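You operate a simulated robot arm through the tools that you are given. There is no shell and no other tool.

You are at the controls of a simulated robot arm. One attempt, no reset.

TASK
Fit the large blue gasket and the port cover; tighten the knobs crosswise.
Fine: knobs D and M first, then L and N; the gasket must not squeeze out.

Only the result counts: the job must be done as asked and must still hold three seconds after the hand-in. Knocking over, shifting, dropping, spilling or breaking anything else fails it. A push-on lid holds only when it is set on centred and level and pressed home; a screw cap is set on level and turned clockwise until tight.

THE ROBOT
A 7-joint arm with a two-finger parallel gripper, fixed in place. Base frame: the origin is at the foot of the arm, x ahead of it, y to its left, z up; the work surface is at about z = 800. Units: mm, rad, N and s.
With the tool pointing down near the work surface it reaches from about 220 to 680 mm from the base axis. Its first joint turns from -2.496 to 2.496 rad. Payload 3 kg.
Tool frame: the origin (TCP) lies between the finger pads and is the grasp point; the fingertips stand 30 mm ahead of it; z points along the fingers, y is the line along which they close. The gripper opens to 94 mm. The fingers are 28 mm wide and 10 mm thick; the gripper's body (50 by 96 mm) begins 55 mm behind the TCP.
Orientation is that of the tool frame in the base frame, as a unit quaternion [w, x, y, z]. With the fingers straight down and closing along the base's y, the tool's x points along the base's -x, its y along +y and its z along -z.

THE INTERFACE
- The arm moves only by the tool move_arm. Its argument "rows" is a list of rows, each a list of 7 numbers: the shift along the tool's x, y, z in mm, then the turn, a rotation vector about the tool's x, y, z in rad, then the opening, from 0 (shut) to 1 (fully open). In form: [[x, y, z, rx, ry, rz, fingers], ...]. A call has 1 to 20 rows; each row shifts and turns the commanded pose from where the row before left it, along the tool's axes as they then stand. A row lasts 0.2 s, in which the tool goes at most 50 mm and 0.15 rad; a call with a longer step from one row to the next is refused whole, and so is a gripper value outside its range. Where a pose cannot be reached the arm comes as near as it can. A force on the tool above 90 N (or 10 N above the force at the start of the call, whichever is more), or a blocked arm, ends the call early, and 0.2 s more pass. The fingers move at their own pace (about 45 mm/s each) and stop on an object; they squeeze with about 40 N. The grip force told is the motor's: it shows also when the fingers shut on nothing. Time passes only in rows, and 0.2 s behind the last, so rows that do not move let the fingers close. It gives the time, the measured TCP pose, the force on the tool (base axes), the opening and the grip force at its end, in the units of the frame above (readings bear some noise), with the torque about the TCP (base axes, N m) and any sound that the robot's microphone picked up.
- Cameras (640 x 400 px; columns grow to the right, rows downward): "scene" is fixed at [48.4, -642.6, 1635.9]; the picture's right is [0.38, -0.93, 0.00], its down [-0.61, -0.25, -0.76] and it looks along [0.70, 0.28, -0.65] (base axes); focal length 250 px, centre (320, 200). "wrist" rides on the gripper at [76, 14, -103] in the tool frame; the picture's right is [-0.18, 0.98, 0.00], its down [-0.75, -0.14, -0.64] and it looks along [-0.63, -0.12, 0.77] (tool axes); focal length 243 px, centre (320, 200). There is no depth. A picture from a camera that has moved, and an enlarged one, comes with that camera's place and axes in the base frame and with its lens. The place of the scene camera against the robot may be out by one fixed shift of up to 12 mm in any direction.
- snapshot(camera): a new picture of that camera. No time passes.
- move_column(by): slides the trunk up (or, below 0, down) by that many mm; the arm rides with it, the base frame stays. It gives what a move gives, with no picture.
- zoom(camera, box): a new picture of the part [left, top, right, bottom] of that camera's present view, enlarged. No time passes.
- sign_off(): hands the job in; it is judged then, once.

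Places have to be worked out from the pictures, the camera data and where the tool is seen. Open the gripper and draw the arm clear of the work before you hand the job in, unless the task says otherwise.

The tools are called as a command line: name --pt "numbers of a row" for each row, then --argument value for the rest, lists and objects as JSON in quotes. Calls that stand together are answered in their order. move_arm: Moves the arm, as the interface text tells. Its arguments: {"type":"object","properties":{"rows":{"type":"array","items":{"type":"array","items":{"type":"number"}}}},"required":["rows"]} The other tools are called the same way: move_column (by) slides the trunk up or down; snapshot (camera) takes a picture; zoom (camera, box) takes an enlarged picture of a part of a camera's view; sign_off () hands the job in.

At the start:

```text
time_s: 0.0
eef_pos: [473.0, -316.8, 1427.3]
orientation: [0.0, 0.0, 1.0, 0.0]
contact_force: [0.4, 0.6, -0.8]
wrist_torque: [0.05, 0.0, -0.01]
grip_width: 94.0
grasp_force: 0.1
trunk travel left (down, up): [-325.0, 65.0]
```

scene: 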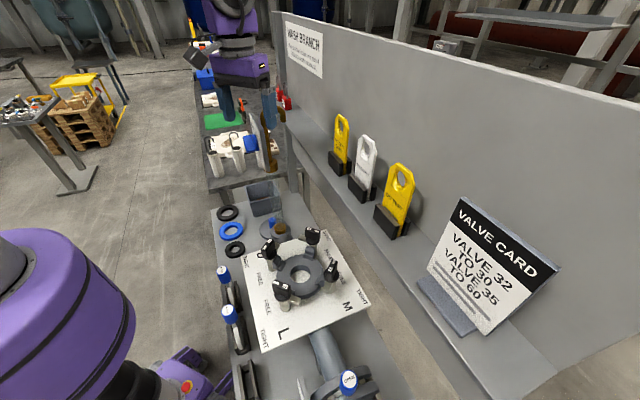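
wrist: 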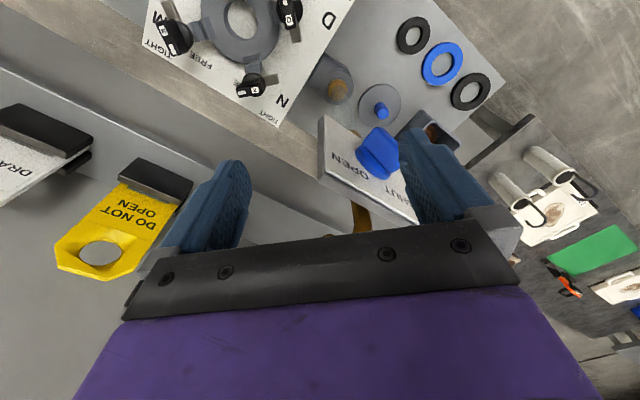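

I start by looking closely at the work area with enlarged scene views before moving anything.

zoom --camera "scene" --box '[200, 170, 380, 360]'

zoom --camera "scene" --box '[205, 175, 305, 265]'

zoom --camera "wrist" --box '[140, 0, 520, 220]'

```text
2.11 times, centred on (290, 265) of scene
camera zoom: at [48.4, -642.6, 1635.9], right [0.38, -0.93, 0.0], down [-0.61, -0.25, -0.76], along [0.7, 0.28, -0.65], focal length 525 px, centre (383, 63)
```

zoom: 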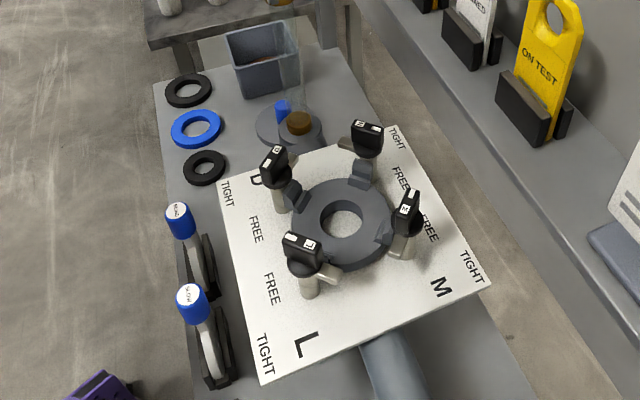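

```text
4.44 times, centred on (255, 220) of scene
camera zoom: at [48.4, -642.6, 1635.9], right [0.38, -0.93, 0.0], down [-0.61, -0.25, -0.76], along [0.7, 0.28, -0.65], focal length 1109 px, centre (609, 111)
```

zoom: 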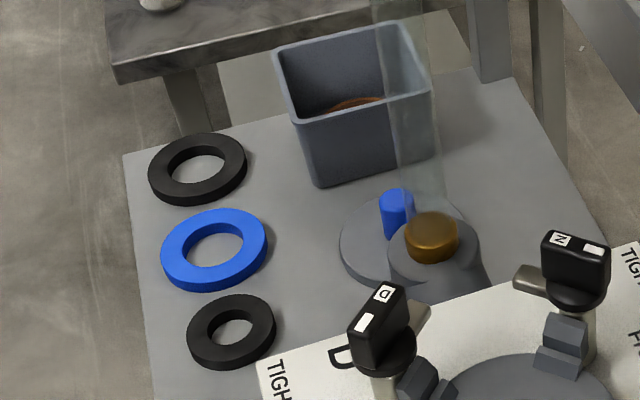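

```text
1.68 times, centred on (330, 110) of wrist
camera zoom: at [397.8, -303.2, 1529.2], right [0.18, 0.98, 0.0], down [0.75, -0.14, 0.64], along [0.63, -0.12, -0.77], focal length 409 px, centre (303, 352)
```

zoom: 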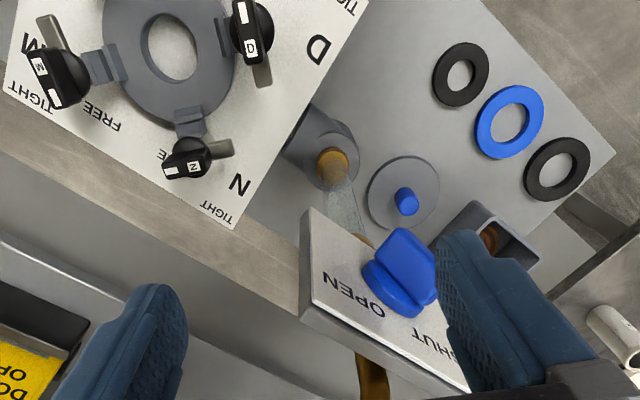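

The rays of both cameras cross near x≈400, y≈-440, z≈1000 for the port, and the blue ring is near (590,-5). I bring the wrist back and lower it for a better look at the port.

move_arm --pt "30 -18 20 0 0 0 1" --pt "30 -18 20 0 0 0 1" --pt "30 -18 20 0 0 0 1" --pt "30 -18 20 0 0 0 1" --pt "30 -18 20 0 0 0 1" --pt "23 -18 20 0 0 0 1"

snapshot --camera "wrist"

snapshot --camera "scene"

```text
time_s: 1.4
eef_pos: [299.1, -426.2, 1308.0]
orientation: [0.001, -0.001, 1.0, 0.0]
contact_force: [-1.2, 0.5, 0.6]
wrist_torque: [-0.03, -0.02, 0.0]
grip_width: 93.9
grasp_force: 0.1
trunk travel left (down, up): [-325.0, 65.0]
```

```text
taken
camera wrist: at [223.6, -412.0, 1409.9], right [0.18, 0.98, 0.0], down [0.75, -0.14, 0.64], along [0.63, -0.12, -0.77], focal length 243 px, centre (320, 200)
```

wrist: 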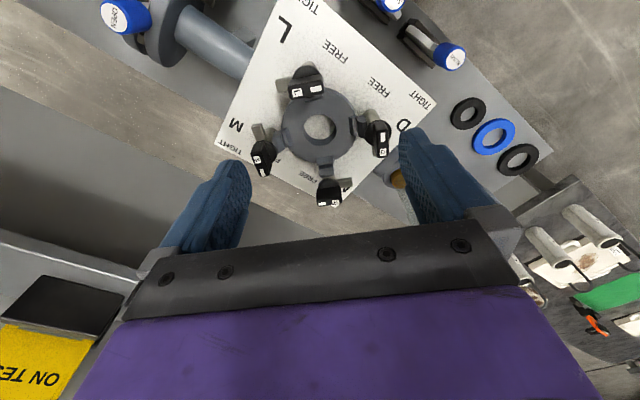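

```text
taken
```

scene: 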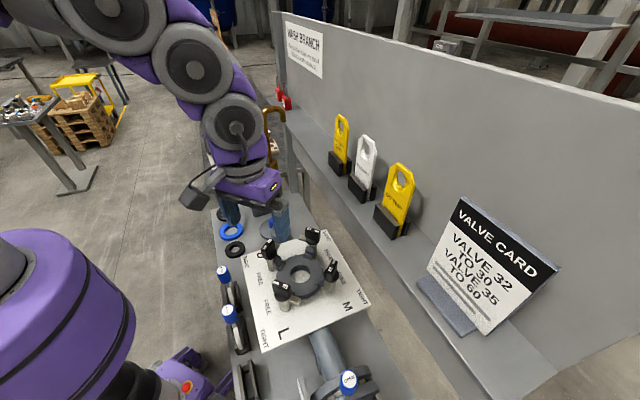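

Two wrist views put the port at about (401,-446,985) and the blue ring at (589,-15,806). I enlarge the present view of the port and knobs.

zoom --camera "wrist" --box '[210, 40, 450, 210]'

zoom --camera "scene" --box '[235, 220, 375, 320]'

zoom --camera "wrist" --box '[380, 60, 560, 200]'

```text
2.35 times, centred on (330, 125) of wrist
camera zoom: at [223.6, -412.0, 1409.9], right [0.18, 0.98, 0.0], down [0.75, -0.14, 0.64], along [0.63, -0.12, -0.77], focal length 571 px, centre (296, 376)
```

zoom: 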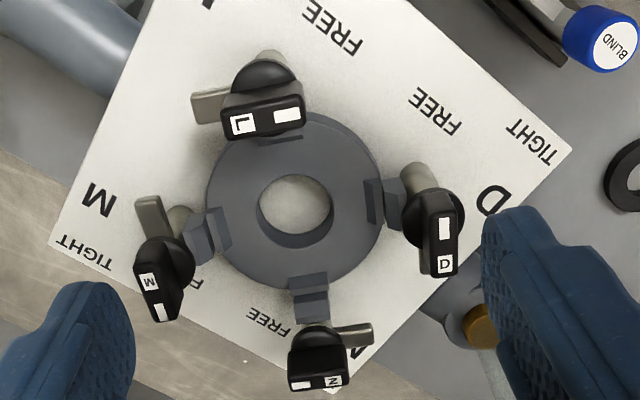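

```text
4.00 times, centred on (305, 270) of scene
camera zoom: at [48.4, -642.6, 1635.9], right [0.38, -0.93, 0.0], down [-0.61, -0.25, -0.76], along [0.7, 0.28, -0.65], focal length 998 px, centre (380, -80)
```

zoom: 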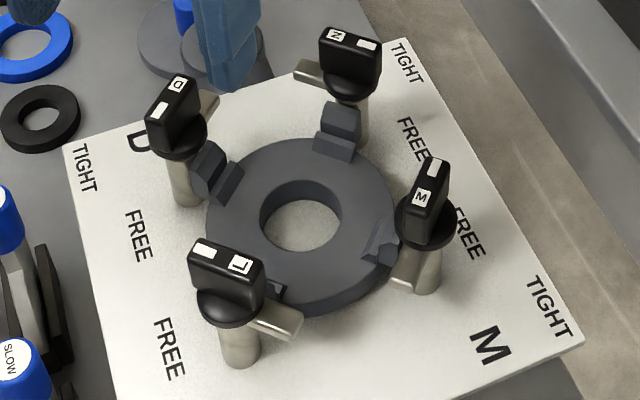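

```text
2.86 times, centred on (470, 130) of wrist
camera zoom: at [223.6, -412.0, 1409.9], right [0.18, 0.98, 0.0], down [0.75, -0.14, 0.64], along [0.63, -0.12, -0.77], focal length 693 px, centre (-109, 400)
```

zoom: 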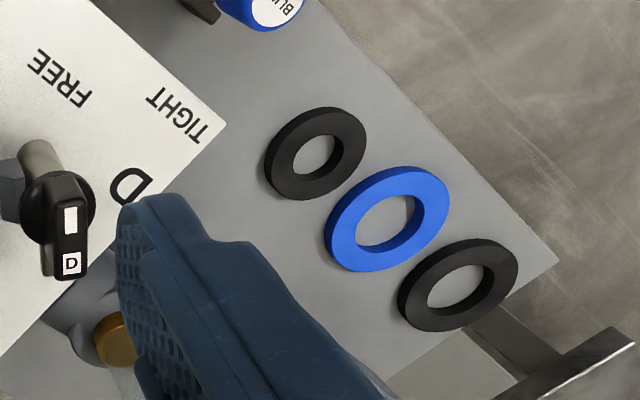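

The knobs sit at FREE with their dogs turned away. From the marks and the plate labels, D and M turn clockwise and L and N anticlockwise to reach TIGHT. I move over the table to look at the gaskets and the cover.

move_arm --pt "-20 45 0 0 0 0 1" --pt "-20 45 0 0 0 0 1" --pt "-20 45 0 0 0 0 1" --pt "-20 45 0 0 0 0 1" --pt "-20 45 0 0 0 0 1" --pt "-20 45 0 0 0 0 1" --pt "-20 45 0 0 0 0 1" --pt "-20 45 0 0 0 0 1" --pt "-20 45 0 0 0 0 1" --pt "0 5 40 0 0 0 1" --pt "0 0 40 0 0 0 1" --pt "0 0 40 0 0 0 1" --pt "0 0 40 0 0 0 1" --pt "0 0 40 0 0 0 1" --pt "0 0 40 0 0 0 1"

snapshot --camera "wrist"

snapshot --camera "scene"

```text
time_s: 4.6
eef_pos: [478.5, -12.9, 1065.7]
orientation: [0.0, 0.0, 1.0, -0.001]
contact_force: [0.1, -0.1, -0.2]
wrist_torque: [0.01, 0.01, 0.0]
grip_width: 93.8
grasp_force: 0.0
trunk travel left (down, up): [-325.0, 65.0]
```

```text
taken
camera wrist: at [403.5, 1.9, 1167.8], right [0.18, 0.98, 0.0], down [0.75, -0.14, 0.64], along [0.63, -0.12, -0.77], focal length 243 px, centre (320, 200)
```

wrist: 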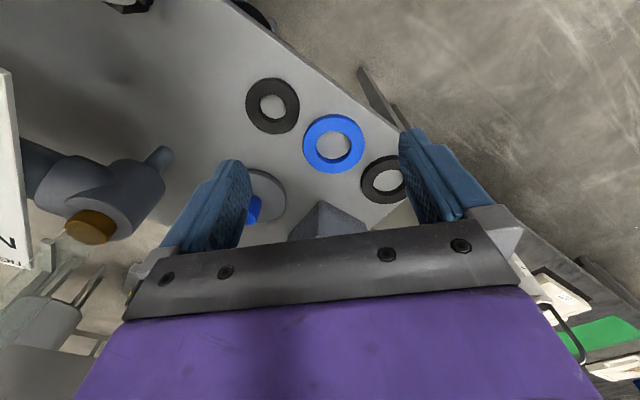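

```text
taken
```

scene: 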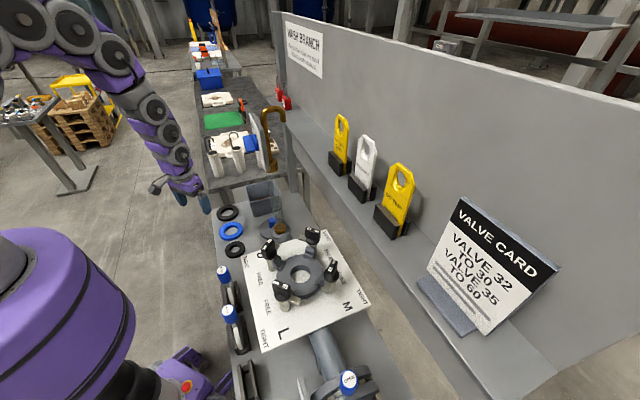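

The blue ring sits at about (587,-12). I shift toward -y and forward so the cover comes into view between the fingers.

move_arm --pt "0 -45 0 0 0 0 1" --pt "0 -45 0 0 0 0 1" --pt "-30 -10 0 0 0 0 1" --pt "-30 0 20 0 0 0 1"

snapshot --camera "wrist"

zoom --camera "wrist" --box '[220, 60, 440, 220]'

zoom --camera "scene" --box '[210, 190, 310, 260]'

```text
time_s: 5.6
eef_pos: [538.4, -110.7, 1045.4]
orientation: [-0.001, -0.001, 1.0, 0.0]
contact_force: [0.0, 0.1, -0.1]
wrist_torque: [-0.06, -0.01, 0.0]
grip_width: 93.9
grasp_force: 0.0
trunk travel left (down, up): [-325.0, 65.0]
```

```text
taken
camera wrist: at [463.3, -96.2, 1148.2], right [0.18, 0.98, 0.0], down [0.75, -0.14, 0.64], along [0.63, -0.12, -0.77], focal length 243 px, centre (320, 200)
```

wrist: 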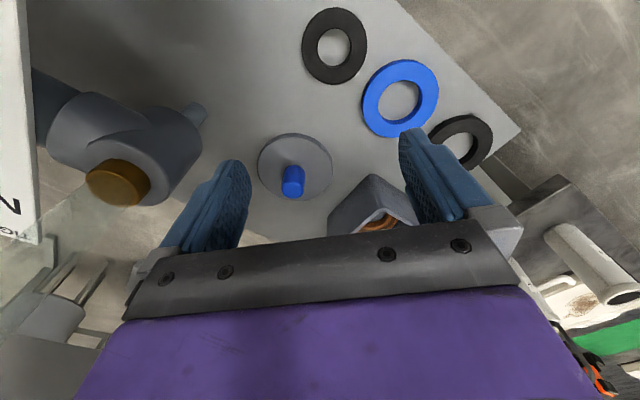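

```text
2.50 times, centred on (330, 140) of wrist
camera zoom: at [463.3, -96.2, 1148.2], right [0.18, 0.98, 0.0], down [0.75, -0.14, 0.64], along [0.63, -0.12, -0.77], focal length 606 px, centre (295, 350)
```

zoom: 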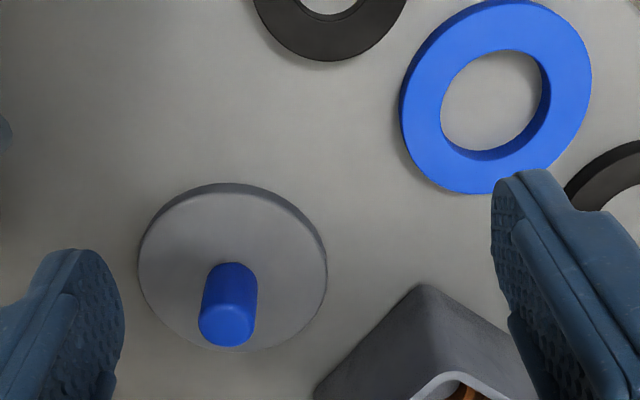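

```text
5.71 times, centred on (260, 225) of scene
camera zoom: at [48.4, -642.6, 1635.9], right [0.38, -0.93, 0.0], down [-0.61, -0.25, -0.76], along [0.7, 0.28, -0.65], focal length 1426 px, centre (663, 57)
```

zoom: 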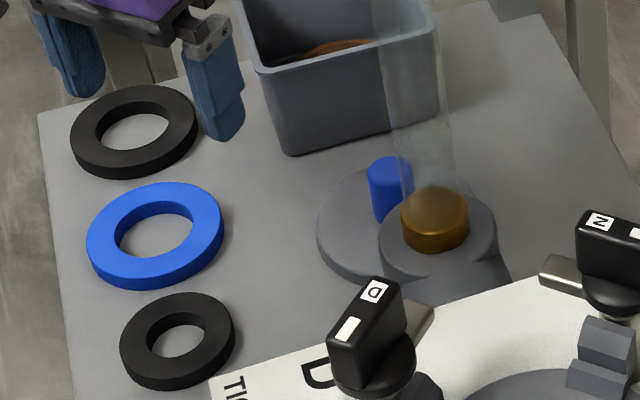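

The cover is a plain disc about 122 mm across with a round blue handle, near (664,-175). A glass tube stands near (553,-296), so I check how high it rises before planning paths.

zoom --camera "scene" --box '[190, 80, 350, 240]'

zoom --camera "scene" --box '[210, 250, 420, 400]'

zoom --camera "wrist" --box '[0, 60, 260, 330]'

```text
2.50 times, centred on (270, 160) of scene
camera zoom: at [48.4, -642.6, 1635.9], right [0.38, -0.93, 0.0], down [-0.61, -0.25, -0.76], along [0.7, 0.28, -0.65], focal length 624 px, centre (445, 300)
```

zoom: 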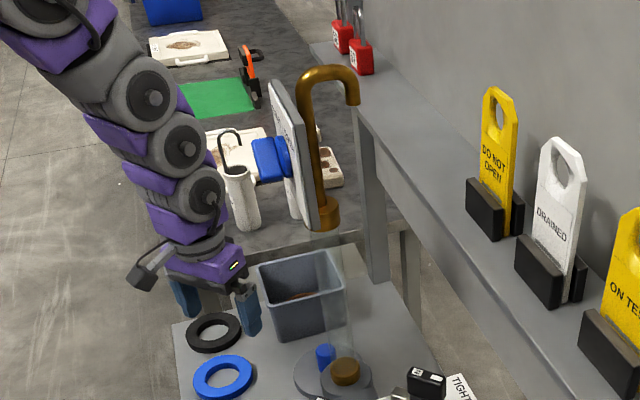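

```text
2.67 times, centred on (315, 325) of scene
camera zoom: at [48.4, -642.6, 1635.9], right [0.38, -0.93, 0.0], down [-0.61, -0.25, -0.76], along [0.7, 0.28, -0.65], focal length 666 px, centre (333, -133)
```

zoom: 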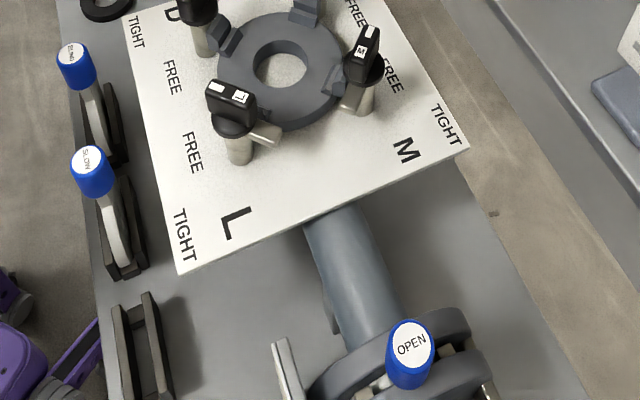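

```text
1.48 times, centred on (130, 195) of wrist
camera zoom: at [463.3, -96.2, 1148.2], right [0.18, 0.98, 0.0], down [0.75, -0.14, 0.64], along [0.63, -0.12, -0.77], focal length 359 px, centre (602, 207)
```

zoom: 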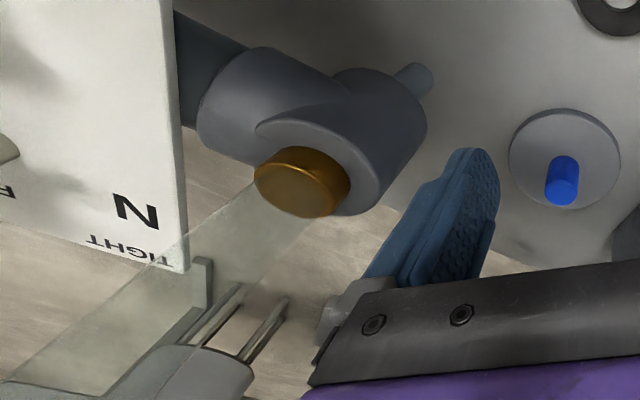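

The tube rises at about (553,-290) from z≈980 to 1250 with the hook and valve board above it, so I will stay at x<430 when crossing there. I now go to a close view of the port from x≈330.

move_arm --pt "30 0 -35 0 0 0 1" --pt "30 0 -35 0 0 0 1" --pt "30 0 -35 0 0 0 1" --pt "45 0 -25 0 0 0 1" --pt "45 -10 0 0 0 0 1" --pt "28 -30 0 0 0 0 1" --pt "0 -45 0 0 0 0 1" --pt "0 -45 0 0 0 0 1" --pt "0 -45 0 0 0 0 1" --pt "0 -45 0 0 0 0 1" --pt "0 -45 0 0 0 0 1" --pt "0 -45 0 0 0 0 1" --pt "0 -40 0 0 0 0 1"

snapshot --camera "wrist"

zoom --camera "wrist" --box '[200, 0, 440, 150]'

```text
refused: row 4 steps farther than a row can; nothing moved
```

```text
taken
camera wrist: at [463.3, -96.2, 1148.2], right [0.18, 0.98, 0.0], down [0.75, -0.14, 0.64], along [0.63, -0.12, -0.77], focal length 243 px, centre (320, 200)
```

wrist: 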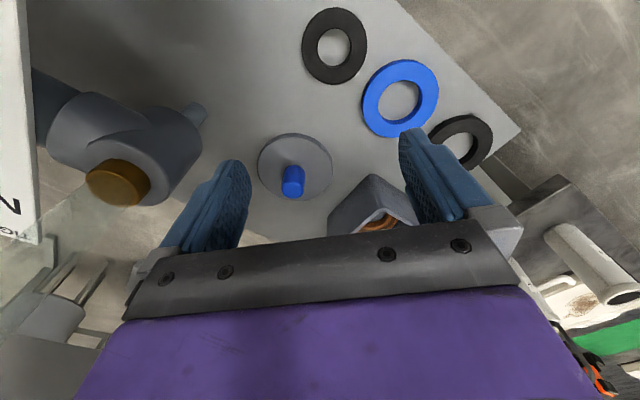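

```text
2.67 times, centred on (320, 75) of wrist
camera zoom: at [463.3, -96.2, 1148.2], right [0.18, 0.98, 0.0], down [0.75, -0.14, 0.64], along [0.63, -0.12, -0.77], focal length 647 px, centre (320, 533)
```

zoom: 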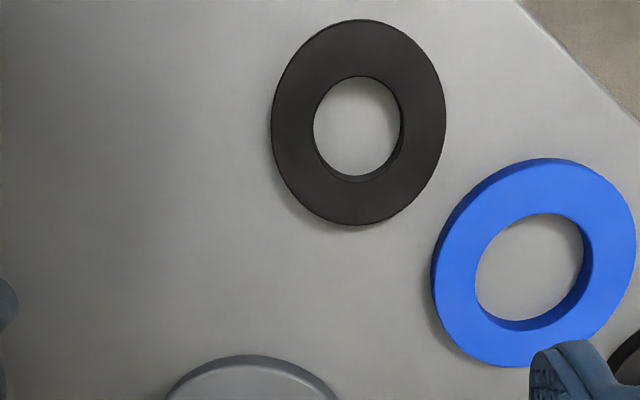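

One row was too long, so nothing moved. I send the same path with shorter steps.

move_arm --pt "30 0 -35 0 0 0 1" --pt "30 0 -35 0 0 0 1" --pt "30 0 -35 0 0 0 1" --pt "40 0 -25 0 0 0 1" --pt "45 -10 0 0 0 0 1" --pt "33 -30 0 0 0 0 1" --pt "0 -45 0 0 0 0 1" --pt "0 -45 0 0 0 0 1" --pt "0 -45 0 0 0 0 1" --pt "0 -45 0 0 0 0 1" --pt "0 -45 0 0 0 0 1" --pt "0 -45 0 0 0 0 1" --pt "0 -40 0 0 0 0 1"

snapshot --camera "wrist"

zoom --camera "wrist" --box '[200, 0, 440, 150]'

```text
time_s: 8.4
eef_pos: [331.0, -468.5, 1177.6]
orientation: [0.001, 0.0, 1.0, 0.002]
contact_force: [0.7, 0.4, 0.1]
wrist_torque: [-0.02, 0.01, 0.0]
grip_width: 94.0
grasp_force: 0.3
trunk travel left (down, up): [-325.0, 65.0]
```

```text
taken
camera wrist: at [255.3, -453.7, 1279.5], right [0.18, 0.98, 0.0], down [0.75, -0.14, 0.64], along [0.63, -0.12, -0.77], focal length 243 px, centre (320, 200)
```

wrist: 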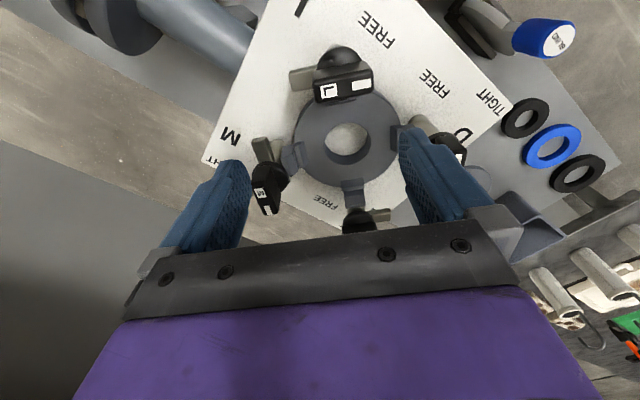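

```text
2.67 times, centred on (320, 75) of wrist
camera zoom: at [255.3, -453.7, 1279.5], right [0.18, 0.98, 0.0], down [0.75, -0.14, 0.64], along [0.63, -0.12, -0.77], focal length 647 px, centre (320, 533)
```

zoom: 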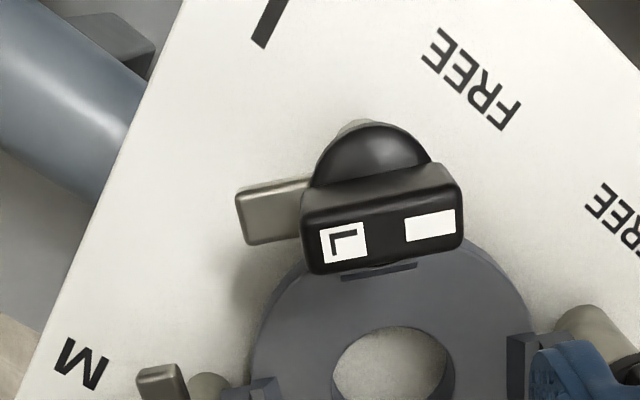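

The fingers hide two knobs here; I shift 50 mm forward to see the whole port nearly from above.

move_arm --pt "-25 7 0 0 0 0 1" --pt "-25 7 0 0 0 0 1" --pt "-10 0 0 0 0 0 1"

snapshot --camera "wrist"

zoom --camera "wrist" --box '[230, 10, 430, 170]'

```text
time_s: 9.2
eef_pos: [391.9, -451.4, 1177.1]
orientation: [0.0, 0.001, 1.0, 0.001]
contact_force: [-0.6, -0.1, 0.5]
wrist_torque: [-0.01, 0.0, 0.01]
grip_width: 94.1
grasp_force: 0.0
trunk travel left (down, up): [-325.0, 65.0]
```

```text
taken
camera wrist: at [316.1, -438.4, 1279.9], right [0.18, 0.98, 0.0], down [0.75, -0.14, 0.64], along [0.63, -0.12, -0.77], focal length 243 px, centre (320, 200)
```

wrist: 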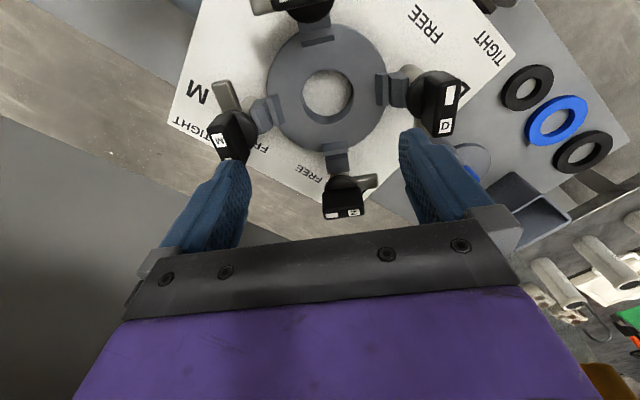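

```text
2.50 times, centred on (330, 90) of wrist
camera zoom: at [316.1, -438.4, 1279.9], right [0.18, 0.98, 0.0], down [0.75, -0.14, 0.64], along [0.63, -0.12, -0.77], focal length 606 px, centre (295, 475)
```

zoom: 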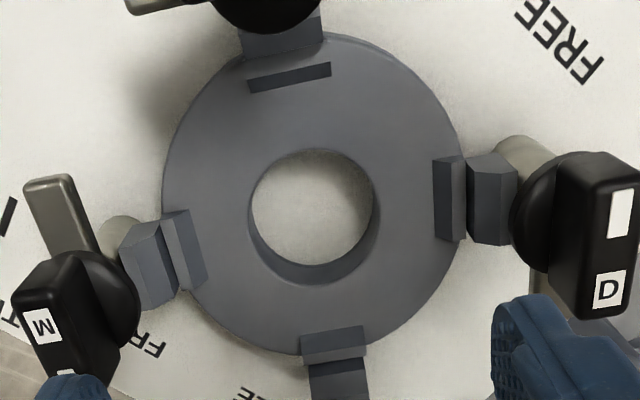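

The port is now well seen: hole about 59 mm, flange about 137 mm, centre near (406,-446), top around z≈990. I enlarge the guide blocks to understand where the gasket and cover seat.

zoom --camera "wrist" --box '[360, 40, 480, 140]'

zoom --camera "wrist" --box '[200, 60, 320, 160]'

zoom --camera "wrist" --box '[290, 130, 390, 220]'

zoom --camera "scene" --box '[250, 225, 350, 310]'

zoom --camera "wrist" --box '[250, 0, 400, 100]'

```text
4.00 times, centred on (420, 90) of wrist
camera zoom: at [316.1, -438.4, 1279.9], right [0.18, 0.98, 0.0], down [0.75, -0.14, 0.64], along [0.63, -0.12, -0.77], focal length 970 px, centre (-80, 640)
```

zoom: 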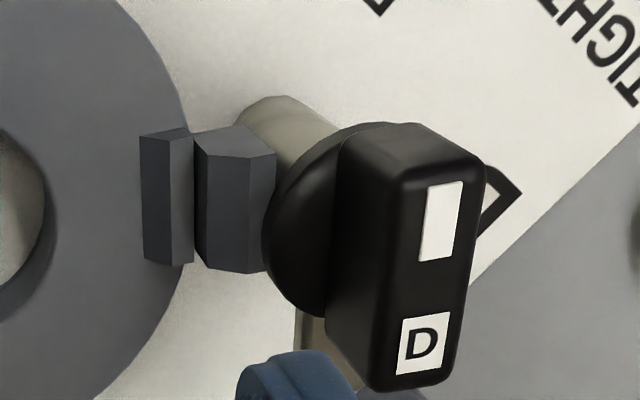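

```text
4.00 times, centred on (260, 110) of wrist
camera zoom: at [316.1, -438.4, 1279.9], right [0.18, 0.98, 0.0], down [0.75, -0.14, 0.64], along [0.63, -0.12, -0.77], focal length 970 px, centre (560, 560)
```

zoom: 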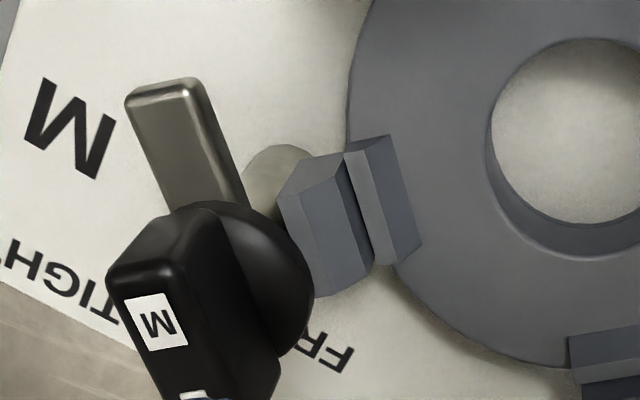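

```text
4.44 times, centred on (340, 175) of wrist
camera zoom: at [316.1, -438.4, 1279.9], right [0.18, 0.98, 0.0], down [0.75, -0.14, 0.64], along [0.63, -0.12, -0.77], focal length 1078 px, centre (231, 311)
```

zoom: 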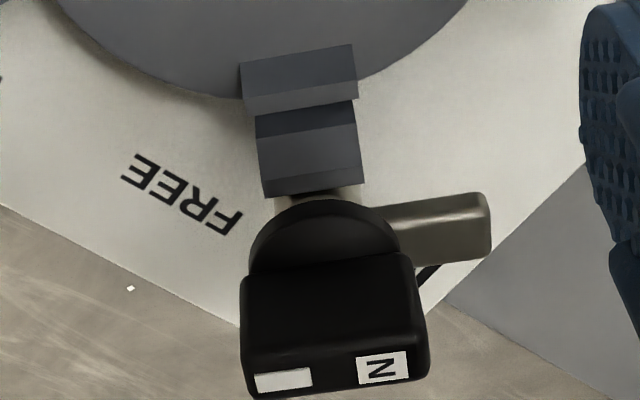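

```text
4.71 times, centred on (300, 268) of scene
camera zoom: at [48.4, -642.6, 1635.9], right [0.38, -0.93, 0.0], down [-0.61, -0.25, -0.76], along [0.7, 0.28, -0.65], focal length 1174 px, centre (414, -118)
```

zoom: 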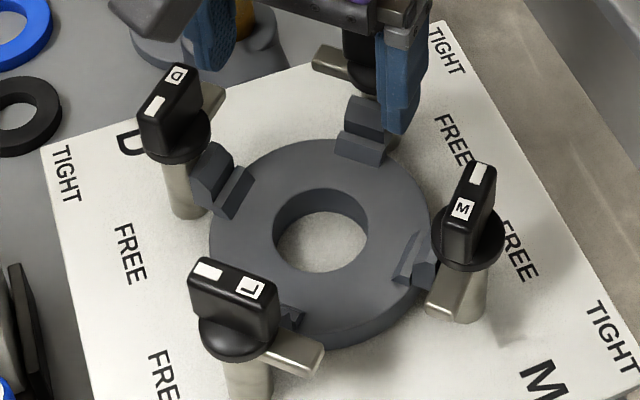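

```text
4.00 times, centred on (325, 50) of wrist
camera zoom: at [316.1, -438.4, 1279.9], right [0.18, 0.98, 0.0], down [0.75, -0.14, 0.64], along [0.63, -0.12, -0.77], focal length 970 px, centre (300, 800)
```

zoom: 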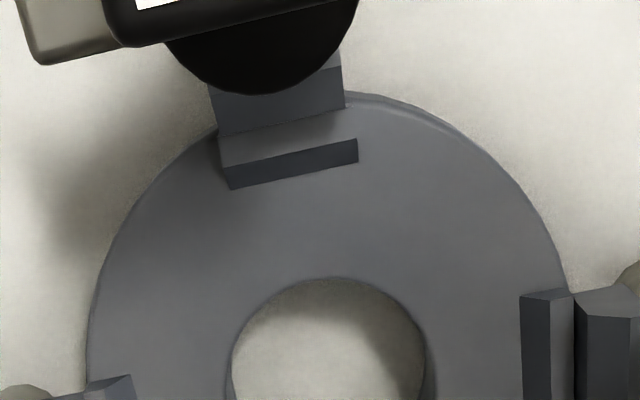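

The ribs around the port chamfer from r≈55 at the flange to r≈61, centred at about (407,-446), with L at -x, N at +x, D at +y and M at -y. I travel back clear of the tube to hover over the blue ring, turning the tool 45° so the outer finger will later fall between knobs L and D.

move_arm --pt "0 45 0 0 0 0 1" --pt "0 45 0 0 0 0 1" --pt "0 45 0 0 0 0 1" --pt "0 45 0 0 0 0 1" --pt "0 45 0 0 0 0 1" --pt "0 45 0 0 0 0 1" --pt "0 45 0 0 0 0 1" --pt "0 45 0 0 0 0 1" --pt "0 45 0 0 0 0 1" --pt "0 45 0 0 0 0 1" --pt "-42 17 0 0 0 0 1" --pt "-42 0 0 0 0 0 1" --pt "-42 0 0 0 0 0 1" --pt "-42 0 0 0 0 0 1" --pt "0 0 41 0 0 -0.1309 1" --pt "0 0 41 0 0 -0.1309 1" --pt "0 0 41 0 0 -0.1309 1" --pt "0 0 41 0 0 -0.1309 1" --pt "0 0 41 0 0 -0.1309 1" --pt "0 0 41 0 0 -0.1309 1"

snapshot --camera "wrist"

zoom --camera "wrist" --box '[200, 50, 360, 180]'

snapshot --camera "scene"

```text
time_s: 13.4
eef_pos: [559.3, 18.4, 931.3]
orientation: [0.0, -0.383, 0.924, -0.001]
contact_force: [0.0, 0.7, 0.4]
wrist_torque: [-0.03, 0.01, 0.0]
grip_width: 93.9
grasp_force: 0.1
trunk travel left (down, up): [-325.0, 65.0]
```

```text
taken
camera wrist: at [495.9, -26.0, 1033.2], right [-0.57, 0.82, 0.0], down [0.63, 0.44, 0.64], along [0.53, 0.36, -0.77], focal length 243 px, centre (320, 200)
```

wrist: 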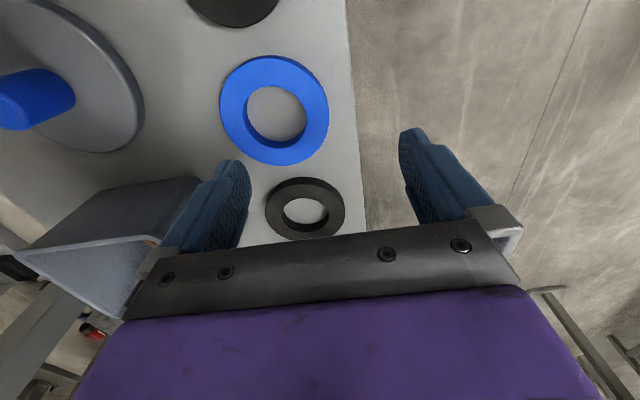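

```text
3.08 times, centred on (280, 115) of wrist
camera zoom: at [495.9, -26.0, 1033.2], right [-0.57, 0.82, 0.0], down [0.63, 0.44, 0.64], along [0.53, 0.36, -0.77], focal length 746 px, centre (443, 462)
```

zoom: 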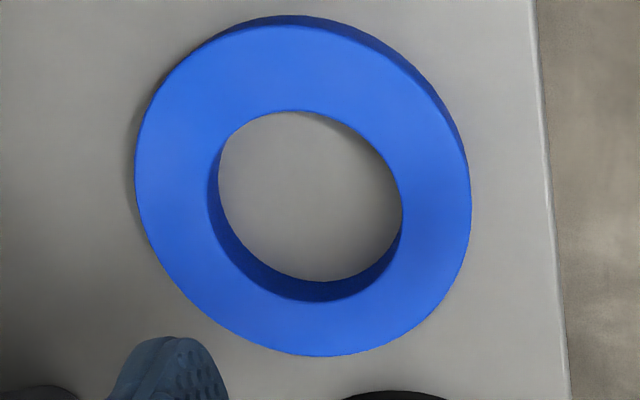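

```text
taken
```

scene: 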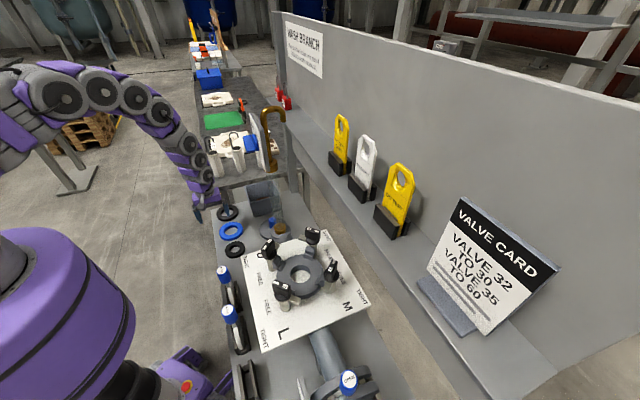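

The blue ring is centred at about (590,-11), hole 58 mm, outside about 100 mm, roughly 12 mm thick. I align one finger inside the hole and one outside, with a partial opening, and go down to fingertips just above the table.

move_arm --pt "-1 -4.6 0 0 0 0 0.7" --pt "0 0 25 0 0 0 0.7" --pt "0 0 25 0 0 0 0.7" --pt "0 0 20 0 0 0 0.7" --pt "0 0 15 0 0 0 0.7" --pt "0 0 8 0 0 0 0.7" --pt "0 0 0 0 0 0 0.7"

snapshot --camera "wrist"

zoom --camera "scene" --box '[190, 190, 270, 250]'

```text
time_s: 15.0
eef_pos: [564.4, 16.5, 838.4]
orientation: [0.0, -0.382, 0.924, 0.0]
contact_force: [-0.6, -0.4, -0.1]
wrist_torque: [0.0, 0.02, 0.02]
grip_width: 65.6
grasp_force: 0.0
trunk travel left (down, up): [-325.0, 65.0]
```

```text
taken
camera wrist: at [500.4, -27.8, 940.5], right [-0.57, 0.82, 0.0], down [0.63, 0.43, 0.64], along [0.53, 0.36, -0.77], focal length 243 px, centre (320, 200)
```

wrist: 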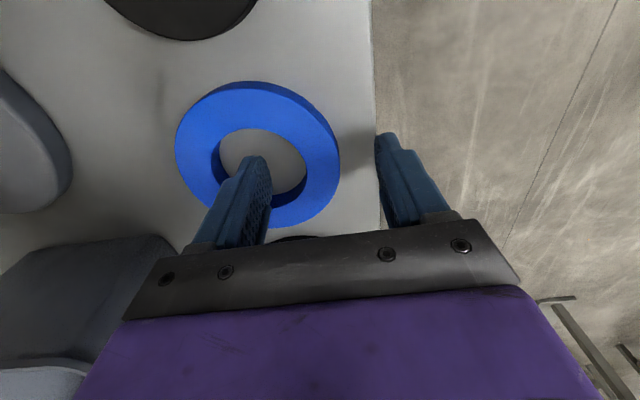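

```text
6.67 times, centred on (230, 220) of scene
camera zoom: at [48.4, -642.6, 1635.9], right [0.38, -0.93, 0.0], down [-0.61, -0.25, -0.76], along [0.7, 0.28, -0.65], focal length 1664 px, centre (920, 67)
```

zoom: 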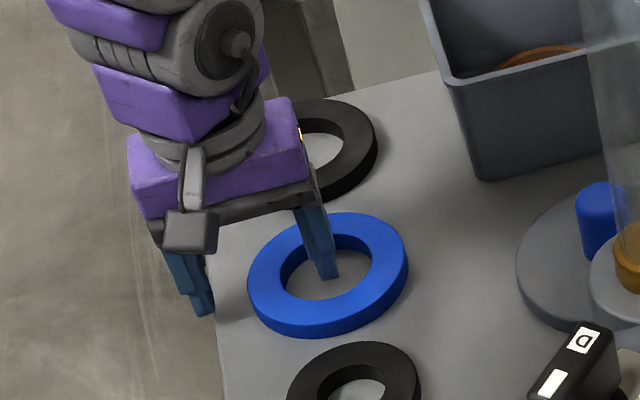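

The inner finger is inside the hole and the outer finger clear beside the ring, fingertips near z≈808. I lower 5 mm more and close.

move_arm --pt "0 0 5 0 0 0 0.7" --pt "0 0 0 0 0 0 0.4" --pt "0 0 0 0 0 0 0.2" --pt "0 0 0 0 0 0 0.0" --pt "0 0 0 0 0 0 0.0" --pt "0 0 0 0 0 0 0.0"

snapshot --camera "wrist"

zoom --camera "scene" --box '[190, 190, 270, 250]'

```text
time_s: 16.4
eef_pos: [562.1, 17.3, 831.9]
orientation: [0.0, -0.382, 0.924, 0.0]
contact_force: [0.5, 0.2, 0.4]
wrist_torque: [0.01, -0.03, -0.02]
grip_width: 21.1
grasp_force: 39.9
trunk travel left (down, up): [-325.0, 65.0]
```

```text
taken
camera wrist: at [500.0, -27.8, 935.4], right [-0.57, 0.82, 0.0], down [0.63, 0.43, 0.64], along [0.53, 0.36, -0.77], focal length 243 px, centre (320, 200)
```

wrist: 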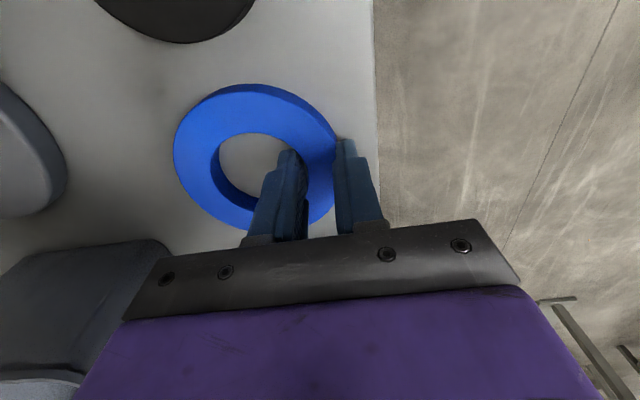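

```text
6.67 times, centred on (230, 220) of scene
camera zoom: at [48.4, -642.6, 1635.9], right [0.38, -0.93, 0.0], down [-0.61, -0.25, -0.76], along [0.7, 0.28, -0.65], focal length 1664 px, centre (920, 67)
```

zoom: 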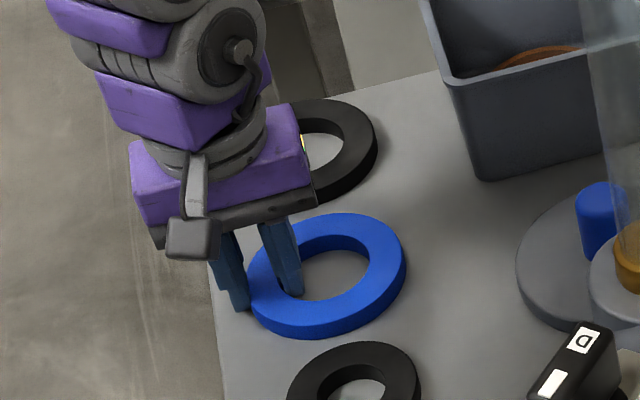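

The grip is firm at 21 mm, the ring's wall width. I lift 80 mm and check how the ring hangs in the hand.

move_arm --pt "0 0 -10 0 0 0 0.0" --pt "0 0 -20 0 0 0 0.0" --pt "0 0 -25 0 0 0 0.0" --pt "0 0 -25 0 0 0 0.0"

zoom --camera "wrist" --box '[160, 60, 400, 240]'

zoom --camera "scene" --box '[190, 170, 270, 230]'

```text
time_s: 17.4
eef_pos: [562.4, 16.3, 914.3]
orientation: [0.0, -0.382, 0.924, -0.001]
contact_force: [0.4, 0.7, 0.1]
wrist_torque: [0.02, -0.02, 0.04]
grip_width: 0.1
grasp_force: 32.9
trunk travel left (down, up): [-325.0, 65.0]
```

```text
2.22 times, centred on (280, 150) of wrist
camera zoom: at [498.7, -28.4, 1016.1], right [-0.56, 0.83, 0.0], down [0.63, 0.43, 0.64], along [0.53, 0.36, -0.77], focal length 539 px, centre (409, 311)
```

zoom: 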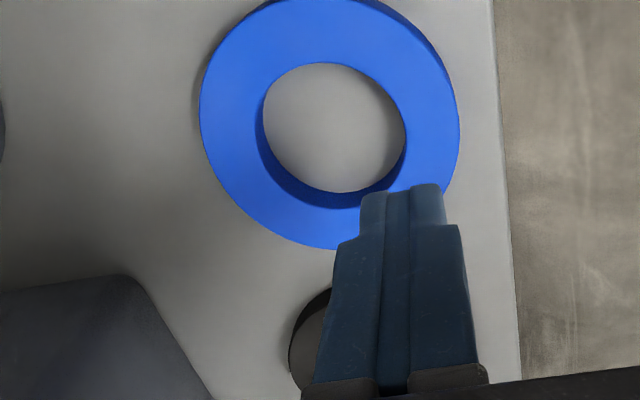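

```text
6.67 times, centred on (230, 200) of scene
camera zoom: at [48.4, -642.6, 1635.9], right [0.38, -0.93, 0.0], down [-0.61, -0.25, -0.76], along [0.7, 0.28, -0.65], focal length 1664 px, centre (920, 200)
```

zoom: 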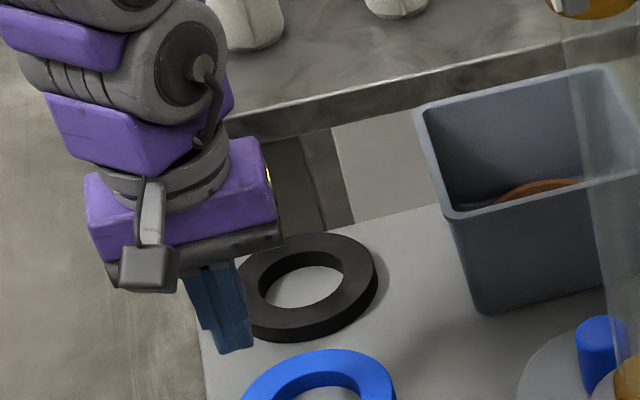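

The ring slipped out and only slid about 10 mm; it hung too far off the grip. Instead I will put the shut fingers into the hole and spread them, which holds the ring centred on the tool. Ring centre now about (580,-5).

move_arm --pt "2.5 -14 0 0 0 0 0.0" --pt "0 -14 0 0 0 0 0.0" --pt "0 0 20 0 0 0 0.0" --pt "0 0 20 0 0 0 0.0"

snapshot --camera "wrist"

zoom --camera "scene" --box '[190, 190, 270, 250]'

```text
time_s: 18.4
eef_pos: [581.0, -6.6, 873.2]
orientation: [0.0, -0.382, 0.924, -0.001]
contact_force: [-0.9, 0.3, -0.1]
wrist_torque: [0.02, 0.01, -0.05]
grip_width: 0.1
grasp_force: 33.2
trunk travel left (down, up): [-325.0, 65.0]
```

```text
taken
camera wrist: at [517.3, -50.3, 975.5], right [-0.57, 0.82, 0.0], down [0.63, 0.43, 0.64], along [0.53, 0.36, -0.77], focal length 243 px, centre (320, 200)
```

wrist: 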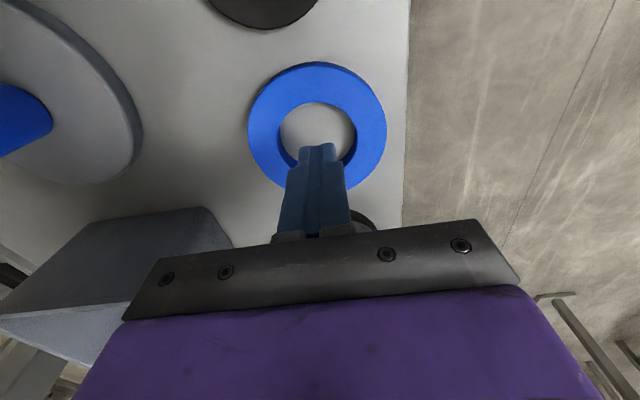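

```text
6.67 times, centred on (230, 220) of scene
camera zoom: at [48.4, -642.6, 1635.9], right [0.38, -0.93, 0.0], down [-0.61, -0.25, -0.76], along [0.7, 0.28, -0.65], focal length 1664 px, centre (920, 67)
```

zoom: 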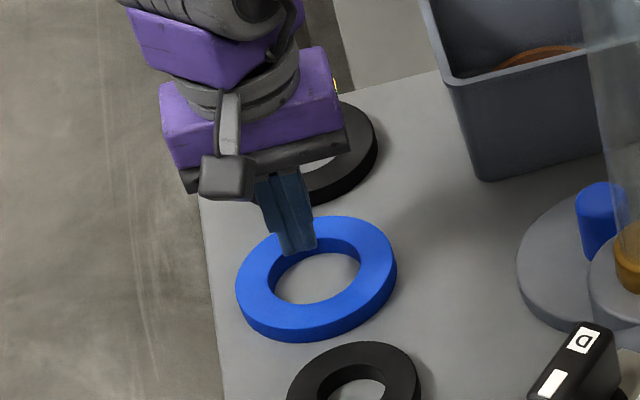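

The shut fingers point into the hole. I lower them to just above the table and spread them against the hole wall.

move_arm --pt "0 -1.5 15 0 0 0 0.0" --pt "0 0 15 0 0 0 0.0" --pt "0 0 8 0 0 0 0.0" --pt "0 0 4 0 0 0 0.0" --pt "0 0 0 0 0 0 0.0"

zoom --camera "wrist" --box '[200, 60, 420, 240]'

zoom --camera "scene" --box '[190, 190, 270, 250]'

```text
time_s: 19.6
eef_pos: [582.7, -6.5, 831.8]
orientation: [0.0, -0.383, 0.924, 0.0]
contact_force: [-0.4, 0.6, 0.4]
wrist_torque: [-0.05, -0.02, -0.03]
grip_width: 0.0
grasp_force: 32.8
trunk travel left (down, up): [-325.0, 65.0]
```

```text
2.22 times, centred on (310, 150) of wrist
camera zoom: at [518.9, -50.9, 933.6], right [-0.56, 0.83, 0.0], down [0.63, 0.43, 0.64], along [0.53, 0.36, -0.77], focal length 539 px, centre (342, 311)
```

zoom: 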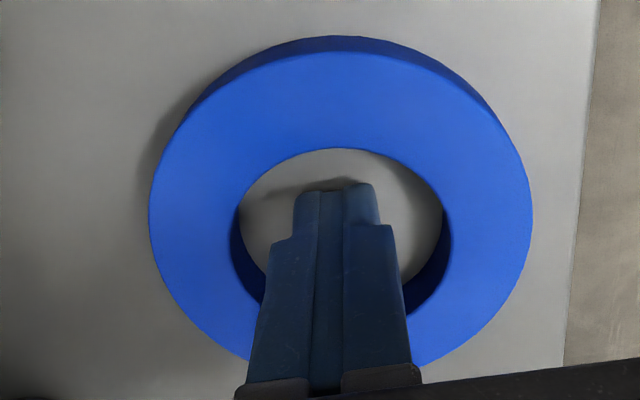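

```text
6.67 times, centred on (230, 220) of scene
camera zoom: at [48.4, -642.6, 1635.9], right [0.38, -0.93, 0.0], down [-0.61, -0.25, -0.76], along [0.7, 0.28, -0.65], focal length 1664 px, centre (920, 67)
```

zoom: 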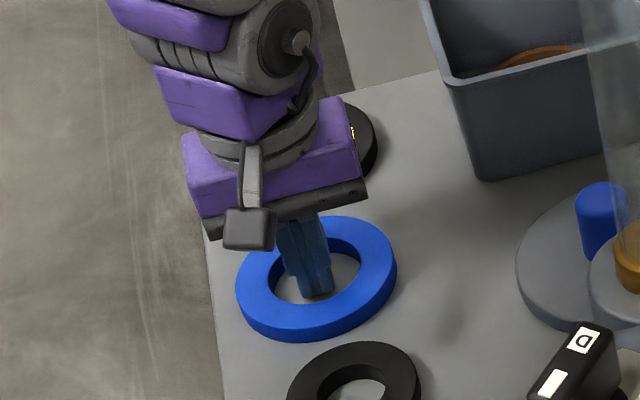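

The shadow suggests the tips are still a few mm above the table. I feel my way down in small steps.

move_arm --pt "0 0 1.5 0 0 0 0.0" --pt "0 0 1.5 0 0 0 0.0" --pt "0 0 0 0 0 0 0.0"

```text
time_s: 20.4
eef_pos: [582.2, -7.1, 829.9]
orientation: [0.002, -0.383, 0.924, -0.002]
contact_force: [0.2, 0.5, 19.0]
wrist_torque: [-0.15, 0.22, 0.08]
grip_width: 0.0
grasp_force: 33.0
trunk travel left (down, up): [-325.0, 65.0]
```

Contact at TCP z≈830, so the table is at z=800. I lift 1.5 mm and spread the fingers.

move_arm --pt "0 0 -2 0 0 0 0.0" --pt "0 0 0 0 0 0 0.2" --pt "0 0 0 0 0 0 0.4" --pt "0 0 0 0 0 0 0.6" --pt "0 0 0 0 0 0 0.6"

zoom --camera "wrist" --box '[200, 60, 420, 240]'

```text
time_s: 21.6
eef_pos: [582.4, -7.8, 830.7]
orientation: [0.0, -0.383, 0.924, 0.002]
contact_force: [-0.4, 0.4, -1.3]
wrist_torque: [0.0, 0.0, 0.02]
grip_width: 30.1
grasp_force: 0.0
trunk travel left (down, up): [-325.0, 65.0]
```

```text
2.22 times, centred on (310, 150) of wrist
camera zoom: at [518.7, -51.4, 932.7], right [-0.57, 0.82, 0.0], down [0.63, 0.43, 0.64], along [0.53, 0.36, -0.77], focal length 539 px, centre (342, 311)
```

zoom: 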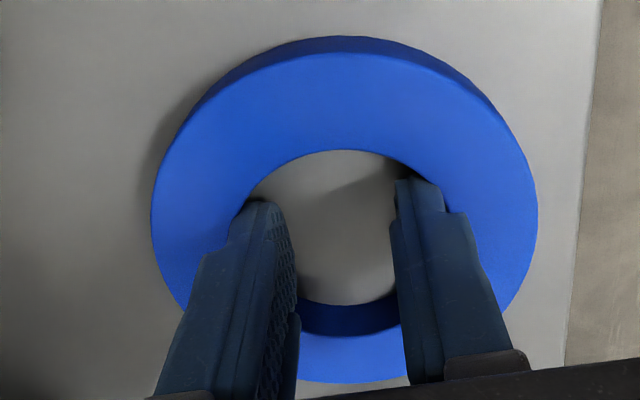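

The fingers stalled at 30 mm against the hole wall, as expected for a centred hold. I lift slowly by 15 mm and check.

move_arm --pt "0 0 -2 0 0 0 1" --pt "0 0 -3 0 0 0 1" --pt "0 0 -5 0 0 0 1" --pt "0 0 -5 0 0 0 1"

zoom --camera "wrist" --box '[200, 60, 420, 240]'

zoom --camera "scene" --box '[190, 190, 270, 250]'

```text
time_s: 22.6
eef_pos: [582.5, -6.3, 845.9]
orientation: [0.0, -0.383, 0.924, -0.001]
contact_force: [-0.9, 0.3, -0.9]
wrist_torque: [-0.02, 0.0, -0.01]
grip_width: 32.9
grasp_force: 0.0
trunk travel left (down, up): [-325.0, 65.0]
```

```text
2.22 times, centred on (310, 150) of wrist
camera zoom: at [518.6, -50.7, 947.5], right [-0.57, 0.82, 0.0], down [0.63, 0.43, 0.64], along [0.53, 0.36, -0.77], focal length 539 px, centre (342, 311)
```

zoom: 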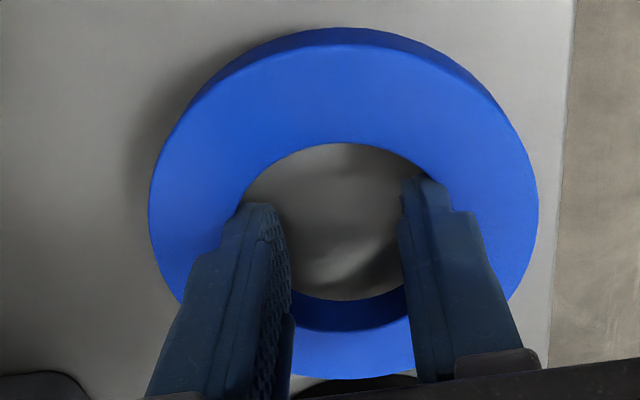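

```text
6.67 times, centred on (230, 220) of scene
camera zoom: at [48.4, -642.6, 1635.9], right [0.38, -0.93, 0.0], down [-0.61, -0.25, -0.76], along [0.7, 0.28, -0.65], focal length 1664 px, centre (920, 67)
```

zoom: 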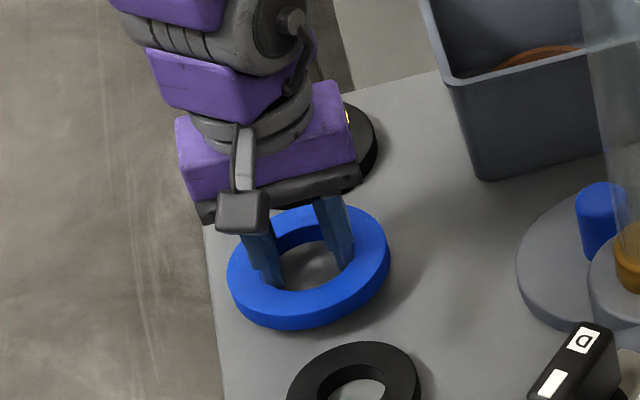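

The ring is up and hanging level on the spread fingers. I raise it further gently and check that it stays put.

move_arm --pt "0 0 -10 0 0 0 1" --pt "0 0 -15 0 0 0 1" --pt "0 0 -20 0 0 0 1" --pt "0 0 -20 0 0 0 1" --pt "0 0 -15 0 0 0 1"

zoom --camera "wrist" --box '[200, 60, 420, 240]'

```text
time_s: 23.8
eef_pos: [583.9, -8.0, 926.9]
orientation: [0.0, -0.382, 0.924, -0.001]
contact_force: [0.1, -0.9, -0.9]
wrist_torque: [-0.01, 0.0, 0.03]
grip_width: 33.7
grasp_force: 0.2
trunk travel left (down, up): [-325.0, 65.0]
```

```text
2.22 times, centred on (310, 150) of wrist
camera zoom: at [518.6, -52.1, 1028.8], right [-0.56, 0.83, 0.0], down [0.63, 0.43, 0.64], along [0.53, 0.36, -0.77], focal length 539 px, centre (342, 311)
```

zoom: 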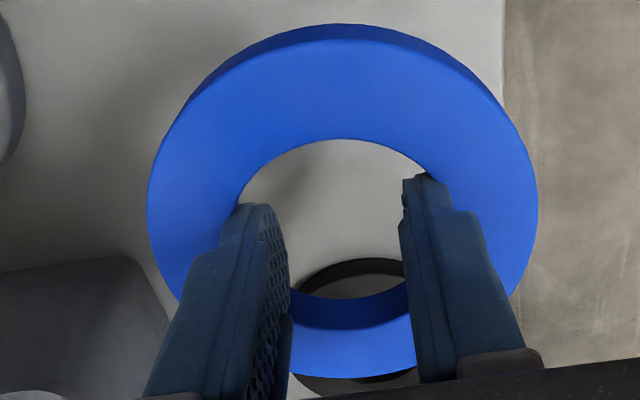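

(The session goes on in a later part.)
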